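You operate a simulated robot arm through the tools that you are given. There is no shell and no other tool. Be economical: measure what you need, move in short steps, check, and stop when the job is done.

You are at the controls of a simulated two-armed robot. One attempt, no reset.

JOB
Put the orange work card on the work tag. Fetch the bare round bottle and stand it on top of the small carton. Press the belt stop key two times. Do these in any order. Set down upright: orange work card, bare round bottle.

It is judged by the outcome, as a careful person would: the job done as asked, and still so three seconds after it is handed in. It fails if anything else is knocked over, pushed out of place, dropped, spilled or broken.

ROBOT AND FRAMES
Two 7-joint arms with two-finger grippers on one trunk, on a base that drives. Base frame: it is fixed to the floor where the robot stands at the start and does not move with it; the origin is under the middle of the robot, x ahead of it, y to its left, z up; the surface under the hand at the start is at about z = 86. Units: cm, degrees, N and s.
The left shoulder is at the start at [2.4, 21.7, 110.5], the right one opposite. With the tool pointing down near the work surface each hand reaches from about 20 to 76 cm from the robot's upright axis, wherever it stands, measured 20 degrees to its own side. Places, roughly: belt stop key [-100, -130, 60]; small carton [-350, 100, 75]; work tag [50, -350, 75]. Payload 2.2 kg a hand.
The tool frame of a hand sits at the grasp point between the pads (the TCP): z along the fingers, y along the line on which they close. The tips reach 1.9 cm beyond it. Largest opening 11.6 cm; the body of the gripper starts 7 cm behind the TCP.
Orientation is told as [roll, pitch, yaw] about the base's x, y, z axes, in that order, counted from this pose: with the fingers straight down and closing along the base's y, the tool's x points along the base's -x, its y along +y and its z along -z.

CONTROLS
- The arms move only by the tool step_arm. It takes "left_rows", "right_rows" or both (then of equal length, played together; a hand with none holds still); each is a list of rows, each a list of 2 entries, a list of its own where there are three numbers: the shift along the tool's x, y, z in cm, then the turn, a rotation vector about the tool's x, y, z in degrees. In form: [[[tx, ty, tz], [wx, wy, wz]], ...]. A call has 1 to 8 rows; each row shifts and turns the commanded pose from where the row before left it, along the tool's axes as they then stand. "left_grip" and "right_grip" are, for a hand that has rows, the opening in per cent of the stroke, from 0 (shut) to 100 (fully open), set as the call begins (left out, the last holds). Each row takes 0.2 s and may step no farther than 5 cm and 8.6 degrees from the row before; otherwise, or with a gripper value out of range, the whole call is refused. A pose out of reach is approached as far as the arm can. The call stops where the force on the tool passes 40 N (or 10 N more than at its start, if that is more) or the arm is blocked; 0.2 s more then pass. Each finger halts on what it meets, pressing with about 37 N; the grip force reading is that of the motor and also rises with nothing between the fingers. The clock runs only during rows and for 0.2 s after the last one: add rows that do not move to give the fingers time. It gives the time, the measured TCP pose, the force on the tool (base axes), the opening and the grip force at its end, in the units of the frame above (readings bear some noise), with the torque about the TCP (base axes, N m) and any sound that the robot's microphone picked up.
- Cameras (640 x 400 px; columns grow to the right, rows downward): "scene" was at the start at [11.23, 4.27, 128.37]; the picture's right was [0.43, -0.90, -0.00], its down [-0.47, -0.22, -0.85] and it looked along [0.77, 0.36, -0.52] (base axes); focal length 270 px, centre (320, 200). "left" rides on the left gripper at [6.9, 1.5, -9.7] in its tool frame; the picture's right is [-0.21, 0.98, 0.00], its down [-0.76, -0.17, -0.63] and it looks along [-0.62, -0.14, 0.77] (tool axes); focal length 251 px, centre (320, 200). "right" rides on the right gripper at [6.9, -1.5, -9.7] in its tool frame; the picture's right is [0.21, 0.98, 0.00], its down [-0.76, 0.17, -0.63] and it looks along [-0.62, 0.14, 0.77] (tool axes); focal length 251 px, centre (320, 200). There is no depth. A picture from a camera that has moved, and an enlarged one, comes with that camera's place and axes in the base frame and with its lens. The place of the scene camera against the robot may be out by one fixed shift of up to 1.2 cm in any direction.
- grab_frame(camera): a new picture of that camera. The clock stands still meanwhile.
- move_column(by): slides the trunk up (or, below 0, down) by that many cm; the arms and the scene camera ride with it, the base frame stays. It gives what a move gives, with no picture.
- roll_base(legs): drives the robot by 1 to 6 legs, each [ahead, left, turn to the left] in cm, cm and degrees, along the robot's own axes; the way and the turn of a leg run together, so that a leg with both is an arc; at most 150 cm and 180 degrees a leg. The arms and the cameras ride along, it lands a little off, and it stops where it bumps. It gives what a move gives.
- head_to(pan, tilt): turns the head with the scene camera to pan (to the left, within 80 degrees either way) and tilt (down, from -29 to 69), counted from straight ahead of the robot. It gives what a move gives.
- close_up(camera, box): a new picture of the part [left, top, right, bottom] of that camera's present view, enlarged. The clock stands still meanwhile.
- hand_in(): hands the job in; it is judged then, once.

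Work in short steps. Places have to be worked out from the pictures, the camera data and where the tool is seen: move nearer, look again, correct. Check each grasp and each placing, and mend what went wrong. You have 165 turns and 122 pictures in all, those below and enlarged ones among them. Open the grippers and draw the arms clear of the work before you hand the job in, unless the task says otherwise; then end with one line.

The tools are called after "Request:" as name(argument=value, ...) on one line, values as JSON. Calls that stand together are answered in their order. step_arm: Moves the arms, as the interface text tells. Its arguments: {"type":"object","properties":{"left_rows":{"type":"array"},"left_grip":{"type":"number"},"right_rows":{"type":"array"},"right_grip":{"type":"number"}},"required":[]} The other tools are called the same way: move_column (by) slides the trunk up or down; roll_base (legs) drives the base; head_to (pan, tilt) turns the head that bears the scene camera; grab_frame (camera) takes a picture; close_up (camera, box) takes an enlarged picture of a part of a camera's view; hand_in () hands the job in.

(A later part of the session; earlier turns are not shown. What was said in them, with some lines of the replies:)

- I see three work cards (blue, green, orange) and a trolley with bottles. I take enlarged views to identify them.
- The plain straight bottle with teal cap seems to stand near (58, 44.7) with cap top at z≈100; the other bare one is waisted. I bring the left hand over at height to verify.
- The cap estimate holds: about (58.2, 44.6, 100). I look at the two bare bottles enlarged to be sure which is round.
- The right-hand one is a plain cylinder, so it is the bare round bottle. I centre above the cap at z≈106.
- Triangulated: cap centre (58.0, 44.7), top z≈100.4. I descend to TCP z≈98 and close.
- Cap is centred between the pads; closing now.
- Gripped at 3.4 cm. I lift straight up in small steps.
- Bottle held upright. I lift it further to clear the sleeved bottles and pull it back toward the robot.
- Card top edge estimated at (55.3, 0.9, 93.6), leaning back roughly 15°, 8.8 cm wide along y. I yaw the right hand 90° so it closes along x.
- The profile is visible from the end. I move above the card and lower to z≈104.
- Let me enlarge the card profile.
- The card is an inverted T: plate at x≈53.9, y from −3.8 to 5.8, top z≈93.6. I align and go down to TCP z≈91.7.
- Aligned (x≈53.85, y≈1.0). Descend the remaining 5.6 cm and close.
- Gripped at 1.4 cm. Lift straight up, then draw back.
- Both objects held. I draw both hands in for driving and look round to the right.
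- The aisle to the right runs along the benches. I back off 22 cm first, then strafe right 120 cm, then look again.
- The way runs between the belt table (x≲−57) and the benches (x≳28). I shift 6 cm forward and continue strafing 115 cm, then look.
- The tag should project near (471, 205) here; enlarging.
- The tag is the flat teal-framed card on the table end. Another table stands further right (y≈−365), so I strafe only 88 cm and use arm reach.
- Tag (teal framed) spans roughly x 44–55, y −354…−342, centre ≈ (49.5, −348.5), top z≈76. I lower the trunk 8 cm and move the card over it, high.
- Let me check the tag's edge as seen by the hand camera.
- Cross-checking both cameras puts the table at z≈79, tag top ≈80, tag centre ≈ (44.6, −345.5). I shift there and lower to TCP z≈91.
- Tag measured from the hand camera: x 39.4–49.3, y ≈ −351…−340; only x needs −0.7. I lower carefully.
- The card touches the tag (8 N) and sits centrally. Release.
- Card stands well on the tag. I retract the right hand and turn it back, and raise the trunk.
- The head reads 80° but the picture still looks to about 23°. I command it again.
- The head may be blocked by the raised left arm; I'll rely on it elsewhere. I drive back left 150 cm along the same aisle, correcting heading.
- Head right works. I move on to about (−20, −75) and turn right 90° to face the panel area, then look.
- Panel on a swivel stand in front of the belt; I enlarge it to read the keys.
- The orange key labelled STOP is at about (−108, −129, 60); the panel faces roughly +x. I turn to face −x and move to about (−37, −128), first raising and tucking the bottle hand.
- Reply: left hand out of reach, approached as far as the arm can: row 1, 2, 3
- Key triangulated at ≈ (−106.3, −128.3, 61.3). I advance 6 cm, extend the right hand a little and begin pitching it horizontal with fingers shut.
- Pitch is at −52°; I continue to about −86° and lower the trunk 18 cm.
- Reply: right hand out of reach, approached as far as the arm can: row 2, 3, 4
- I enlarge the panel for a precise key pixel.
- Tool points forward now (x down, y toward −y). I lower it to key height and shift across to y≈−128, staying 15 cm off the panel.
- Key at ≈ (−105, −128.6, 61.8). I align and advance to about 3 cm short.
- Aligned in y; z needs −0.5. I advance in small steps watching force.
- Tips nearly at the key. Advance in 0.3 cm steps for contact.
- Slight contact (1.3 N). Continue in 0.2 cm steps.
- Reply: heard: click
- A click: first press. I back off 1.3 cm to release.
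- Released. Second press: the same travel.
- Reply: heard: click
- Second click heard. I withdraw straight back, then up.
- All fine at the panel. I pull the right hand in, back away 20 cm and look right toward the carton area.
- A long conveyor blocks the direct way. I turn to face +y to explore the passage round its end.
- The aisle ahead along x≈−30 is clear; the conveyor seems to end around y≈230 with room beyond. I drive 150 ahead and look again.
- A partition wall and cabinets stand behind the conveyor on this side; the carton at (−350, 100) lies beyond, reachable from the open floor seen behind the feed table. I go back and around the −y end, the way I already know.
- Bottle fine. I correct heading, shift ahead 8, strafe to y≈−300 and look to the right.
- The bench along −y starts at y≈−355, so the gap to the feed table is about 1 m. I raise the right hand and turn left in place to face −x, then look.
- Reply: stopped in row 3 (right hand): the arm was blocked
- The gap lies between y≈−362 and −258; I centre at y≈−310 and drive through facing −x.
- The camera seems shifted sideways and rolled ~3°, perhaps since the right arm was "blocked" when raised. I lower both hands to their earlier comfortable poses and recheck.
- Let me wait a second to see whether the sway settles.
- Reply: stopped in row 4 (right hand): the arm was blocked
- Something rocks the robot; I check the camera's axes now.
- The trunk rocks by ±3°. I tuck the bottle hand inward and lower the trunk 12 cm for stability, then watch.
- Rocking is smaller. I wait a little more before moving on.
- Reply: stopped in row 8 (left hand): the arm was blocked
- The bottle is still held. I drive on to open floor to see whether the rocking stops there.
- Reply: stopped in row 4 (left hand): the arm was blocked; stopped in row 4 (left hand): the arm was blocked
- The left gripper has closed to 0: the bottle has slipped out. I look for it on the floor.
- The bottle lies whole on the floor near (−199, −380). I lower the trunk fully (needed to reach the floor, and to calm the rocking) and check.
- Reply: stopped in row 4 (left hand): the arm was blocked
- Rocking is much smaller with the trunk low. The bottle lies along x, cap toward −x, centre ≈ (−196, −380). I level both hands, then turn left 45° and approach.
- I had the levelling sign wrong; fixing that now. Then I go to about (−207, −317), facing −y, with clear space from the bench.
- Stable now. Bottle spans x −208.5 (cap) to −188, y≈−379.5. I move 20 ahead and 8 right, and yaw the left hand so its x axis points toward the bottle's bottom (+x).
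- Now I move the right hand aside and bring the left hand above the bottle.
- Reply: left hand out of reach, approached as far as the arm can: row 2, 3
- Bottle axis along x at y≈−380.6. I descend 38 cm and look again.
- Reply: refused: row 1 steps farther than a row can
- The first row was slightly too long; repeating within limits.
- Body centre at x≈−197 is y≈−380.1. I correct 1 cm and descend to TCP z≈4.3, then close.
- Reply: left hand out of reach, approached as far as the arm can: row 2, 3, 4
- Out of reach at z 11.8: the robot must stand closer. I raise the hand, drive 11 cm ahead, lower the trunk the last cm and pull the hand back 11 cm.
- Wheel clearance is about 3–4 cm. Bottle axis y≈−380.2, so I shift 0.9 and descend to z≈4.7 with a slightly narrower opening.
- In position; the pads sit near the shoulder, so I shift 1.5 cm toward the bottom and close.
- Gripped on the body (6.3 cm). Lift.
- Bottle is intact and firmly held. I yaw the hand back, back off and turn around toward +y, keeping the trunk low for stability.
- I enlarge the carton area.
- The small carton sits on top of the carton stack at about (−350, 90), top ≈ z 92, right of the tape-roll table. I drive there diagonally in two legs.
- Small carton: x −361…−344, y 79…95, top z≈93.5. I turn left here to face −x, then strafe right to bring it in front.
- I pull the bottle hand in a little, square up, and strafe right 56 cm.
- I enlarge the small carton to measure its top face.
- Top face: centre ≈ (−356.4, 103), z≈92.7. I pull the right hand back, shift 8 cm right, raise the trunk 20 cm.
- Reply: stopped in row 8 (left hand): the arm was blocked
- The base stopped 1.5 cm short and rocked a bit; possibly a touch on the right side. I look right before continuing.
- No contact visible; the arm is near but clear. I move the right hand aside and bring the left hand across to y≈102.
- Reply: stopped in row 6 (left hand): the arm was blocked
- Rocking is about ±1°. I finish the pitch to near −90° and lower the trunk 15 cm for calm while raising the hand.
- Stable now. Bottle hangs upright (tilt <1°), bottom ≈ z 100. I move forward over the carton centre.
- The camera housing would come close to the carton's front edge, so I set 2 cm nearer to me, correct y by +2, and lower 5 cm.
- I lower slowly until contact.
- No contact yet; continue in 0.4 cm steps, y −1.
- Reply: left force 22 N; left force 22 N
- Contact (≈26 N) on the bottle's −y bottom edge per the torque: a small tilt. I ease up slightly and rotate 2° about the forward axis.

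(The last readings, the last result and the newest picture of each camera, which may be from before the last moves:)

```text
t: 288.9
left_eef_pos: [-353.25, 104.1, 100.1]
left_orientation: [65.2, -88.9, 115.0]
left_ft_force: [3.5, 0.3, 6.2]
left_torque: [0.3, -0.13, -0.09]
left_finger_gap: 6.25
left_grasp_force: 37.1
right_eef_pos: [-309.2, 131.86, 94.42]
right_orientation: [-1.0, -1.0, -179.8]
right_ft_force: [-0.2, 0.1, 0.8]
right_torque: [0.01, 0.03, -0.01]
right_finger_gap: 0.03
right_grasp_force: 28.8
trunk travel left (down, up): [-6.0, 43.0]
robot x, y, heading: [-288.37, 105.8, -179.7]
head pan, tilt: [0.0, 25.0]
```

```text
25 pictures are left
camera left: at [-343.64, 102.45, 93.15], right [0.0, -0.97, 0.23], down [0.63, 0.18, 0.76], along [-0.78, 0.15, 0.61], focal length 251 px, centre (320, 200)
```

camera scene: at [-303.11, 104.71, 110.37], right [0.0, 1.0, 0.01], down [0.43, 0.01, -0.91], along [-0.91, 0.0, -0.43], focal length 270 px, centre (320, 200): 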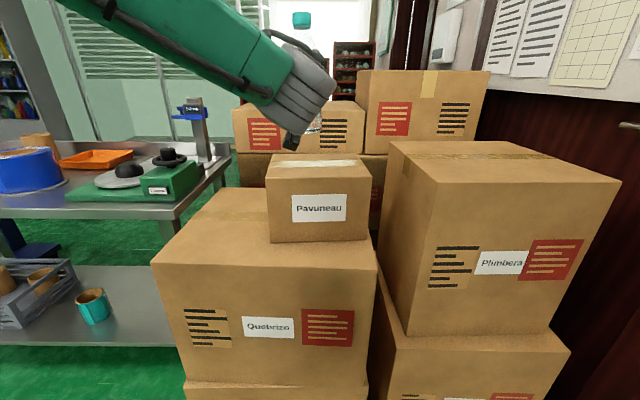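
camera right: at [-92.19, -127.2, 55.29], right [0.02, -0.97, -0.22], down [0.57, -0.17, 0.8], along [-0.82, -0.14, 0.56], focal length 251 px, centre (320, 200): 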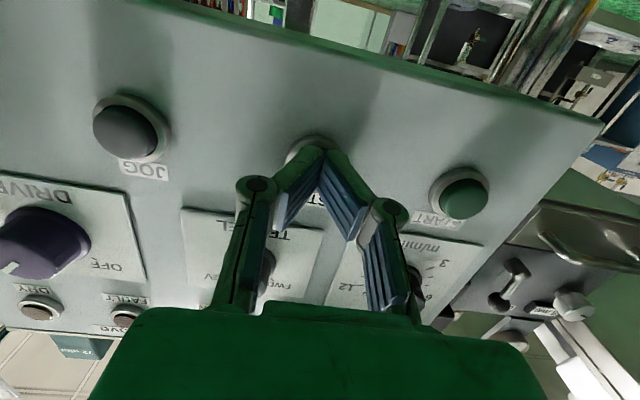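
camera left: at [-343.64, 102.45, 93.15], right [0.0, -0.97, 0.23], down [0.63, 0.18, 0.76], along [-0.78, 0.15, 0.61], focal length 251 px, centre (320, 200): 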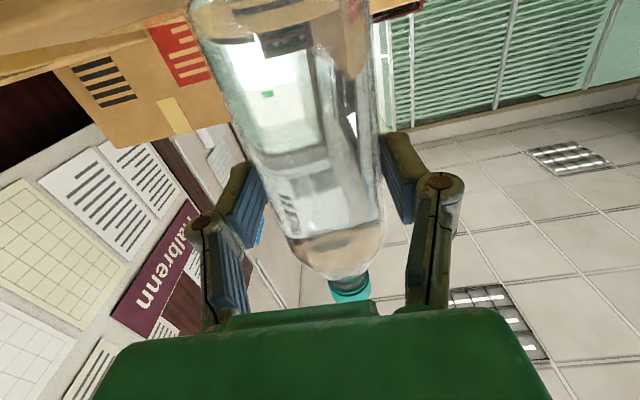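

Now the opposite edge touches; I rotate back 1° to be flat.

Request:
step_arm(left_rows=[[[0, 0, 0], [0, 0, -0.9]], [[0.1, 0, 0], [0, 0, 0]], [[0, 0, 0], [0, 0, 0]]])

```text
t: 289.7
left_eef_pos: [-353.26, 103.98, 99.93]
left_orientation: [23.4, -89.5, 156.9]
left_ft_force: [1.0, 0.0, -4.1]
left_torque: [0.04, -0.06, 0.01]
left_finger_gap: 6.29
left_grasp_force: 37.3
right_eef_pos: [-309.3, 131.76, 94.4]
right_orientation: [-1.0, -0.9, -179.8]
right_ft_force: [-0.4, -0.2, 0.5]
right_torque: [0.0, -0.01, -0.02]
right_finger_gap: 0.0
right_grasp_force: 28.6
trunk travel left (down, up): [-6.0, 43.0]
robot x, y, heading: [-288.61, 105.64, -179.9]
head pan, tilt: [0.0, 25.0]
```

Nearly flat, just at the surface; lower 0.25 cm more.

Request:
step_arm(left_rows=[[[0.25, 0, 0], [0, 0, 0]], [[0, 0, 0], [0, 0, 0]]])

```text
t: 290.3
left_eef_pos: [-353.23, 103.98, 99.84]
left_orientation: [32.5, -89.7, 147.7]
left_ft_force: [-1.3, -0.3, -0.3]
left_torque: [0.17, 0.05, -0.02]
left_finger_gap: 6.26
left_grasp_force: 36.8
right_eef_pos: [-309.25, 131.76, 94.48]
right_orientation: [-1.0, -0.9, -179.9]
right_ft_force: [0.3, -0.8, 0.2]
right_torque: [0.01, 0.03, 0.03]
right_finger_gap: 0.0
right_grasp_force: 28.8
trunk travel left (down, up): [-6.0, 43.0]
robot x, y, heading: [-288.42, 105.71, -180.0]
head pan, tilt: [0.0, 25.0]
```

The carton now carries the weight. I open the fingers.

Request:
step_arm(left_rows=[[[0, 0, 0], [0, 0, 0]], [[0, 0, 0], [0, 0, 0]], [[0, 0, 0], [0, 0, 0]]], left_grip=90)

Request:
grab_frame(camera="left")

```text
t: 291.1
left_eef_pos: [-353.38, 103.89, 99.87]
left_orientation: [30.0, -89.7, 150.2]
left_ft_force: [-0.3, -0.4, 1.1]
left_torque: [-0.02, -0.02, 0.03]
left_finger_gap: 10.42
left_grasp_force: 0.1
right_eef_pos: [-309.2, 131.76, 94.35]
right_orientation: [-0.9, -1.0, -179.8]
right_ft_force: [-0.3, -0.7, 0.3]
right_torque: [0.0, -0.03, -0.01]
right_finger_gap: 0.0
right_grasp_force: 28.5
trunk travel left (down, up): [-6.0, 43.0]
robot x, y, heading: [-288.76, 105.47, -180.0]
head pan, tilt: [0.0, 25.0]
```

```text
24 pictures are left
camera left: at [-343.76, 102.43, 93.0], right [0.0, -0.98, 0.22], down [0.63, 0.17, 0.76], along [-0.78, 0.13, 0.61], focal length 251 px, centre (320, 200)
```

left: 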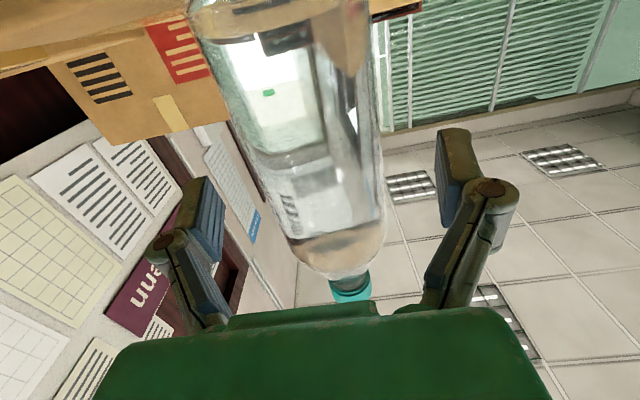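

It stands free between the open fingers. I withdraw straight back.

Request:
step_arm(left_rows=[[[0, 0, -2], [0, 0, 0]], [[0, 0, -3], [0, 0, 0]], [[0, 0, -4], [0, 0, 0]], [[0, 0, -4], [0, 0, 0]], [[0, 0, -4], [0, 0, 0]], [[0, 0, 0], [0, 0, 0]]])

Request:
grab_frame(camera="left")

Request:
grab_frame(camera="scene")

```text
t: 292.5
left_eef_pos: [-336.3, 104.13, 99.91]
left_orientation: [24.4, -89.5, 155.9]
left_ft_force: [0.7, -0.9, 0.8]
left_torque: [0.0, -0.01, -0.02]
left_finger_gap: 10.48
left_grasp_force: 0.1
right_eef_pos: [-309.21, 131.88, 94.45]
right_orientation: [-1.0, -0.8, -179.8]
right_ft_force: [0.4, 0.0, -0.3]
right_torque: [0.01, 0.01, 0.01]
right_finger_gap: 0.0
right_grasp_force: 28.8
trunk travel left (down, up): [-6.0, 43.0]
robot x, y, heading: [-288.45, 105.83, -179.9]
head pan, tilt: [0.0, 25.0]
```

```text
23 pictures are left
camera left: at [-326.71, 102.67, 93.11], right [0.0, -0.98, 0.22], down [0.63, 0.17, 0.76], along [-0.78, 0.13, 0.61], focal length 251 px, centre (320, 200)
```

left: 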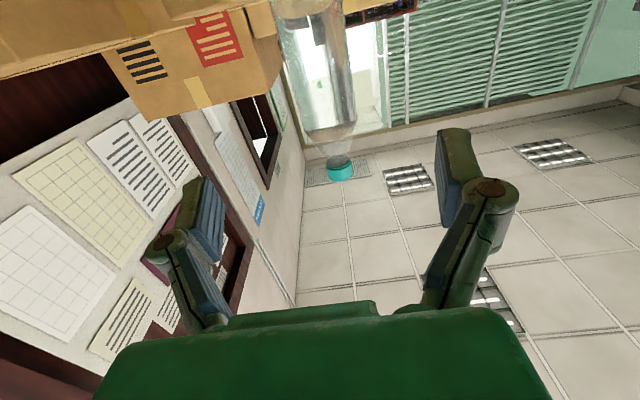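

```text
22 pictures are left
camera scene: at [-303.05, 106.21, 110.38], right [0.0, 1.0, 0.0], down [0.43, 0.0, -0.91], along [-0.91, 0.0, -0.43], focal length 270 px, centre (320, 200)
```

scene: 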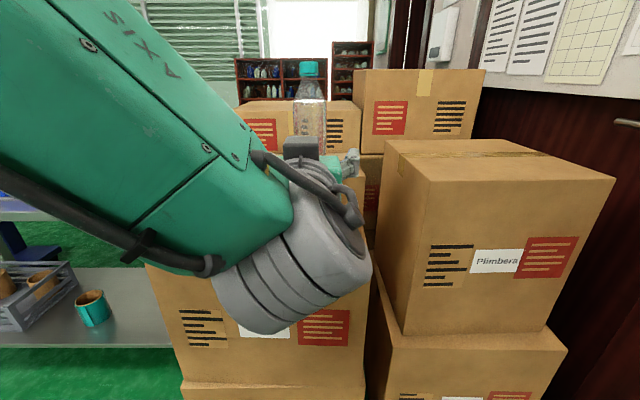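

The bottle stands on the carton. I draw the left hand further back and to the side.

Request:
step_arm(left_rows=[[[0, 0, -3], [0, 0, 0]], [[0, 3, -2], [0, 0, 0]], [[0, 4, 0], [0, 0, 0]], [[0, 4, 0], [0, 8.5, 0]], [[0, 4, 0], [0, 8.5, 0]], [[0, 0, 0], [0, 8.5, 0]], [[0, 0, 0], [0, 8.5, 0]], [[0, 0, 0], [0, 0, 0]]])

Request:
grab_frame(camera="scene")

```text
t: 294.3
left_eef_pos: [-331.37, 89.12, 100.0]
left_orientation: [0.1, -55.7, -180.0]
left_ft_force: [0.3, 1.1, -0.2]
left_torque: [-0.02, -0.03, 0.02]
left_finger_gap: 10.45
left_grasp_force: 0.1
right_eef_pos: [-309.17, 131.82, 94.46]
right_orientation: [-1.0, -1.1, -179.8]
right_ft_force: [-0.2, -0.2, 0.0]
right_torque: [0.0, 0.01, 0.03]
right_finger_gap: 0.01
right_grasp_force: 28.0
trunk travel left (down, up): [-6.0, 43.0]
robot x, y, heading: [-288.74, 105.87, -179.7]
head pan, tilt: [0.0, 25.0]
```

```text
21 pictures are left
camera scene: at [-302.97, 106.1, 110.39], right [0.0, 1.0, 0.0], down [0.42, 0.0, -0.91], along [-0.91, 0.0, -0.42], focal length 270 px, centre (320, 200)
```

scene: 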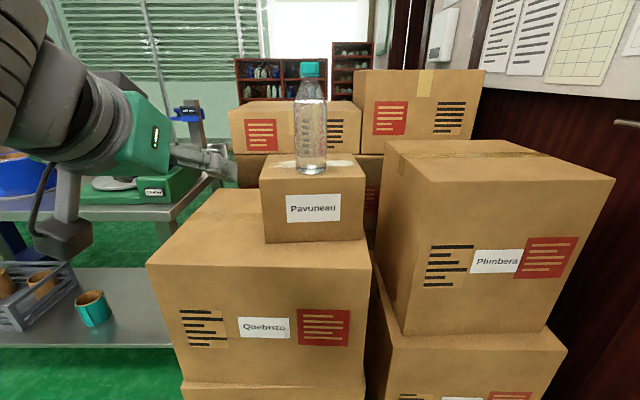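

The bottle stands upright and central on the small carton. I open the right gripper and draw the left hand clear.

Request:
step_arm(left_rows=[[[2.2, 0, -3.3], [0, 0, 0]], [[2.2, 0, -3.3], [0, 0, 0]], [[0, 0, 0], [0, 0, 0]], [[0, 0, 0], [0, 0, 0]]], right_rows=[[[2, 0, 0], [0, 0, 0]], [[0, 0, 0], [0, 0, 0]], [[0, 0, 0], [0, 0, 0]], [[0, 0, 0], [0, 0, 0]]], left_grip=100, right_grip=100)

Request:
close_up(camera="scene", box=[230, 50, 400, 250])

```text
t: 295.3
left_eef_pos: [-323.24, 89.0, 99.99]
left_orientation: [0.1, -55.6, -179.9]
left_ft_force: [0.0, 0.1, -0.1]
left_torque: [0.0, -0.03, 0.01]
left_finger_gap: 11.61
left_grasp_force: 0.0
right_eef_pos: [-307.11, 131.84, 94.5]
right_orientation: [-1.0, -1.0, -179.9]
right_ft_force: [0.2, 0.1, -0.2]
right_torque: [0.0, -0.03, 0.02]
right_finger_gap: 11.58
right_grasp_force: 0.1
trunk travel left (down, up): [-6.0, 43.0]
robot x, y, heading: [-288.4, 105.83, -179.7]
head pan, tilt: [0.0, 25.0]
```

```text
2.00 times, centred on (315, 150) of scene
camera zoom: at [-302.93, 106.01, 110.4], right [0.0, 1.0, 0.0], down [0.42, 0.0, -0.91], along [-0.91, 0.0, -0.42], focal length 539 px, centre (330, 300)
```

zoom: 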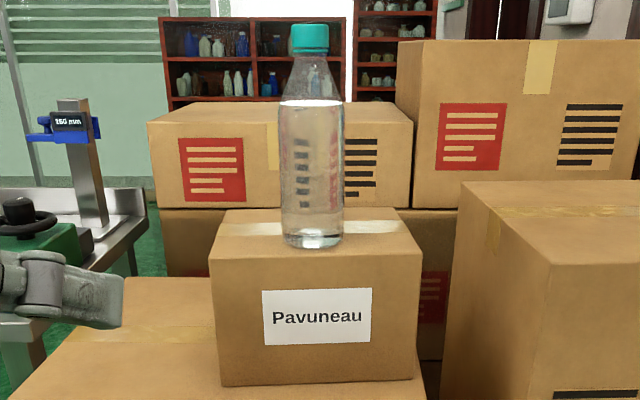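

The bottle is upright, full and capped on the carton. The card is on its tag, the key was clicked twice, and both grippers are open and clear. Handing in.

Request:
hand_in()

```text
The job is handed in.
```

All three parts are done: the orange work card stands upright on the work tag, the belt stop key was pressed twice (two clicks heard), and the bare round bottle stands upright on the small carton. On the way I dropped the bottle on the floor; I picked it up again and it looked whole and unspilled.
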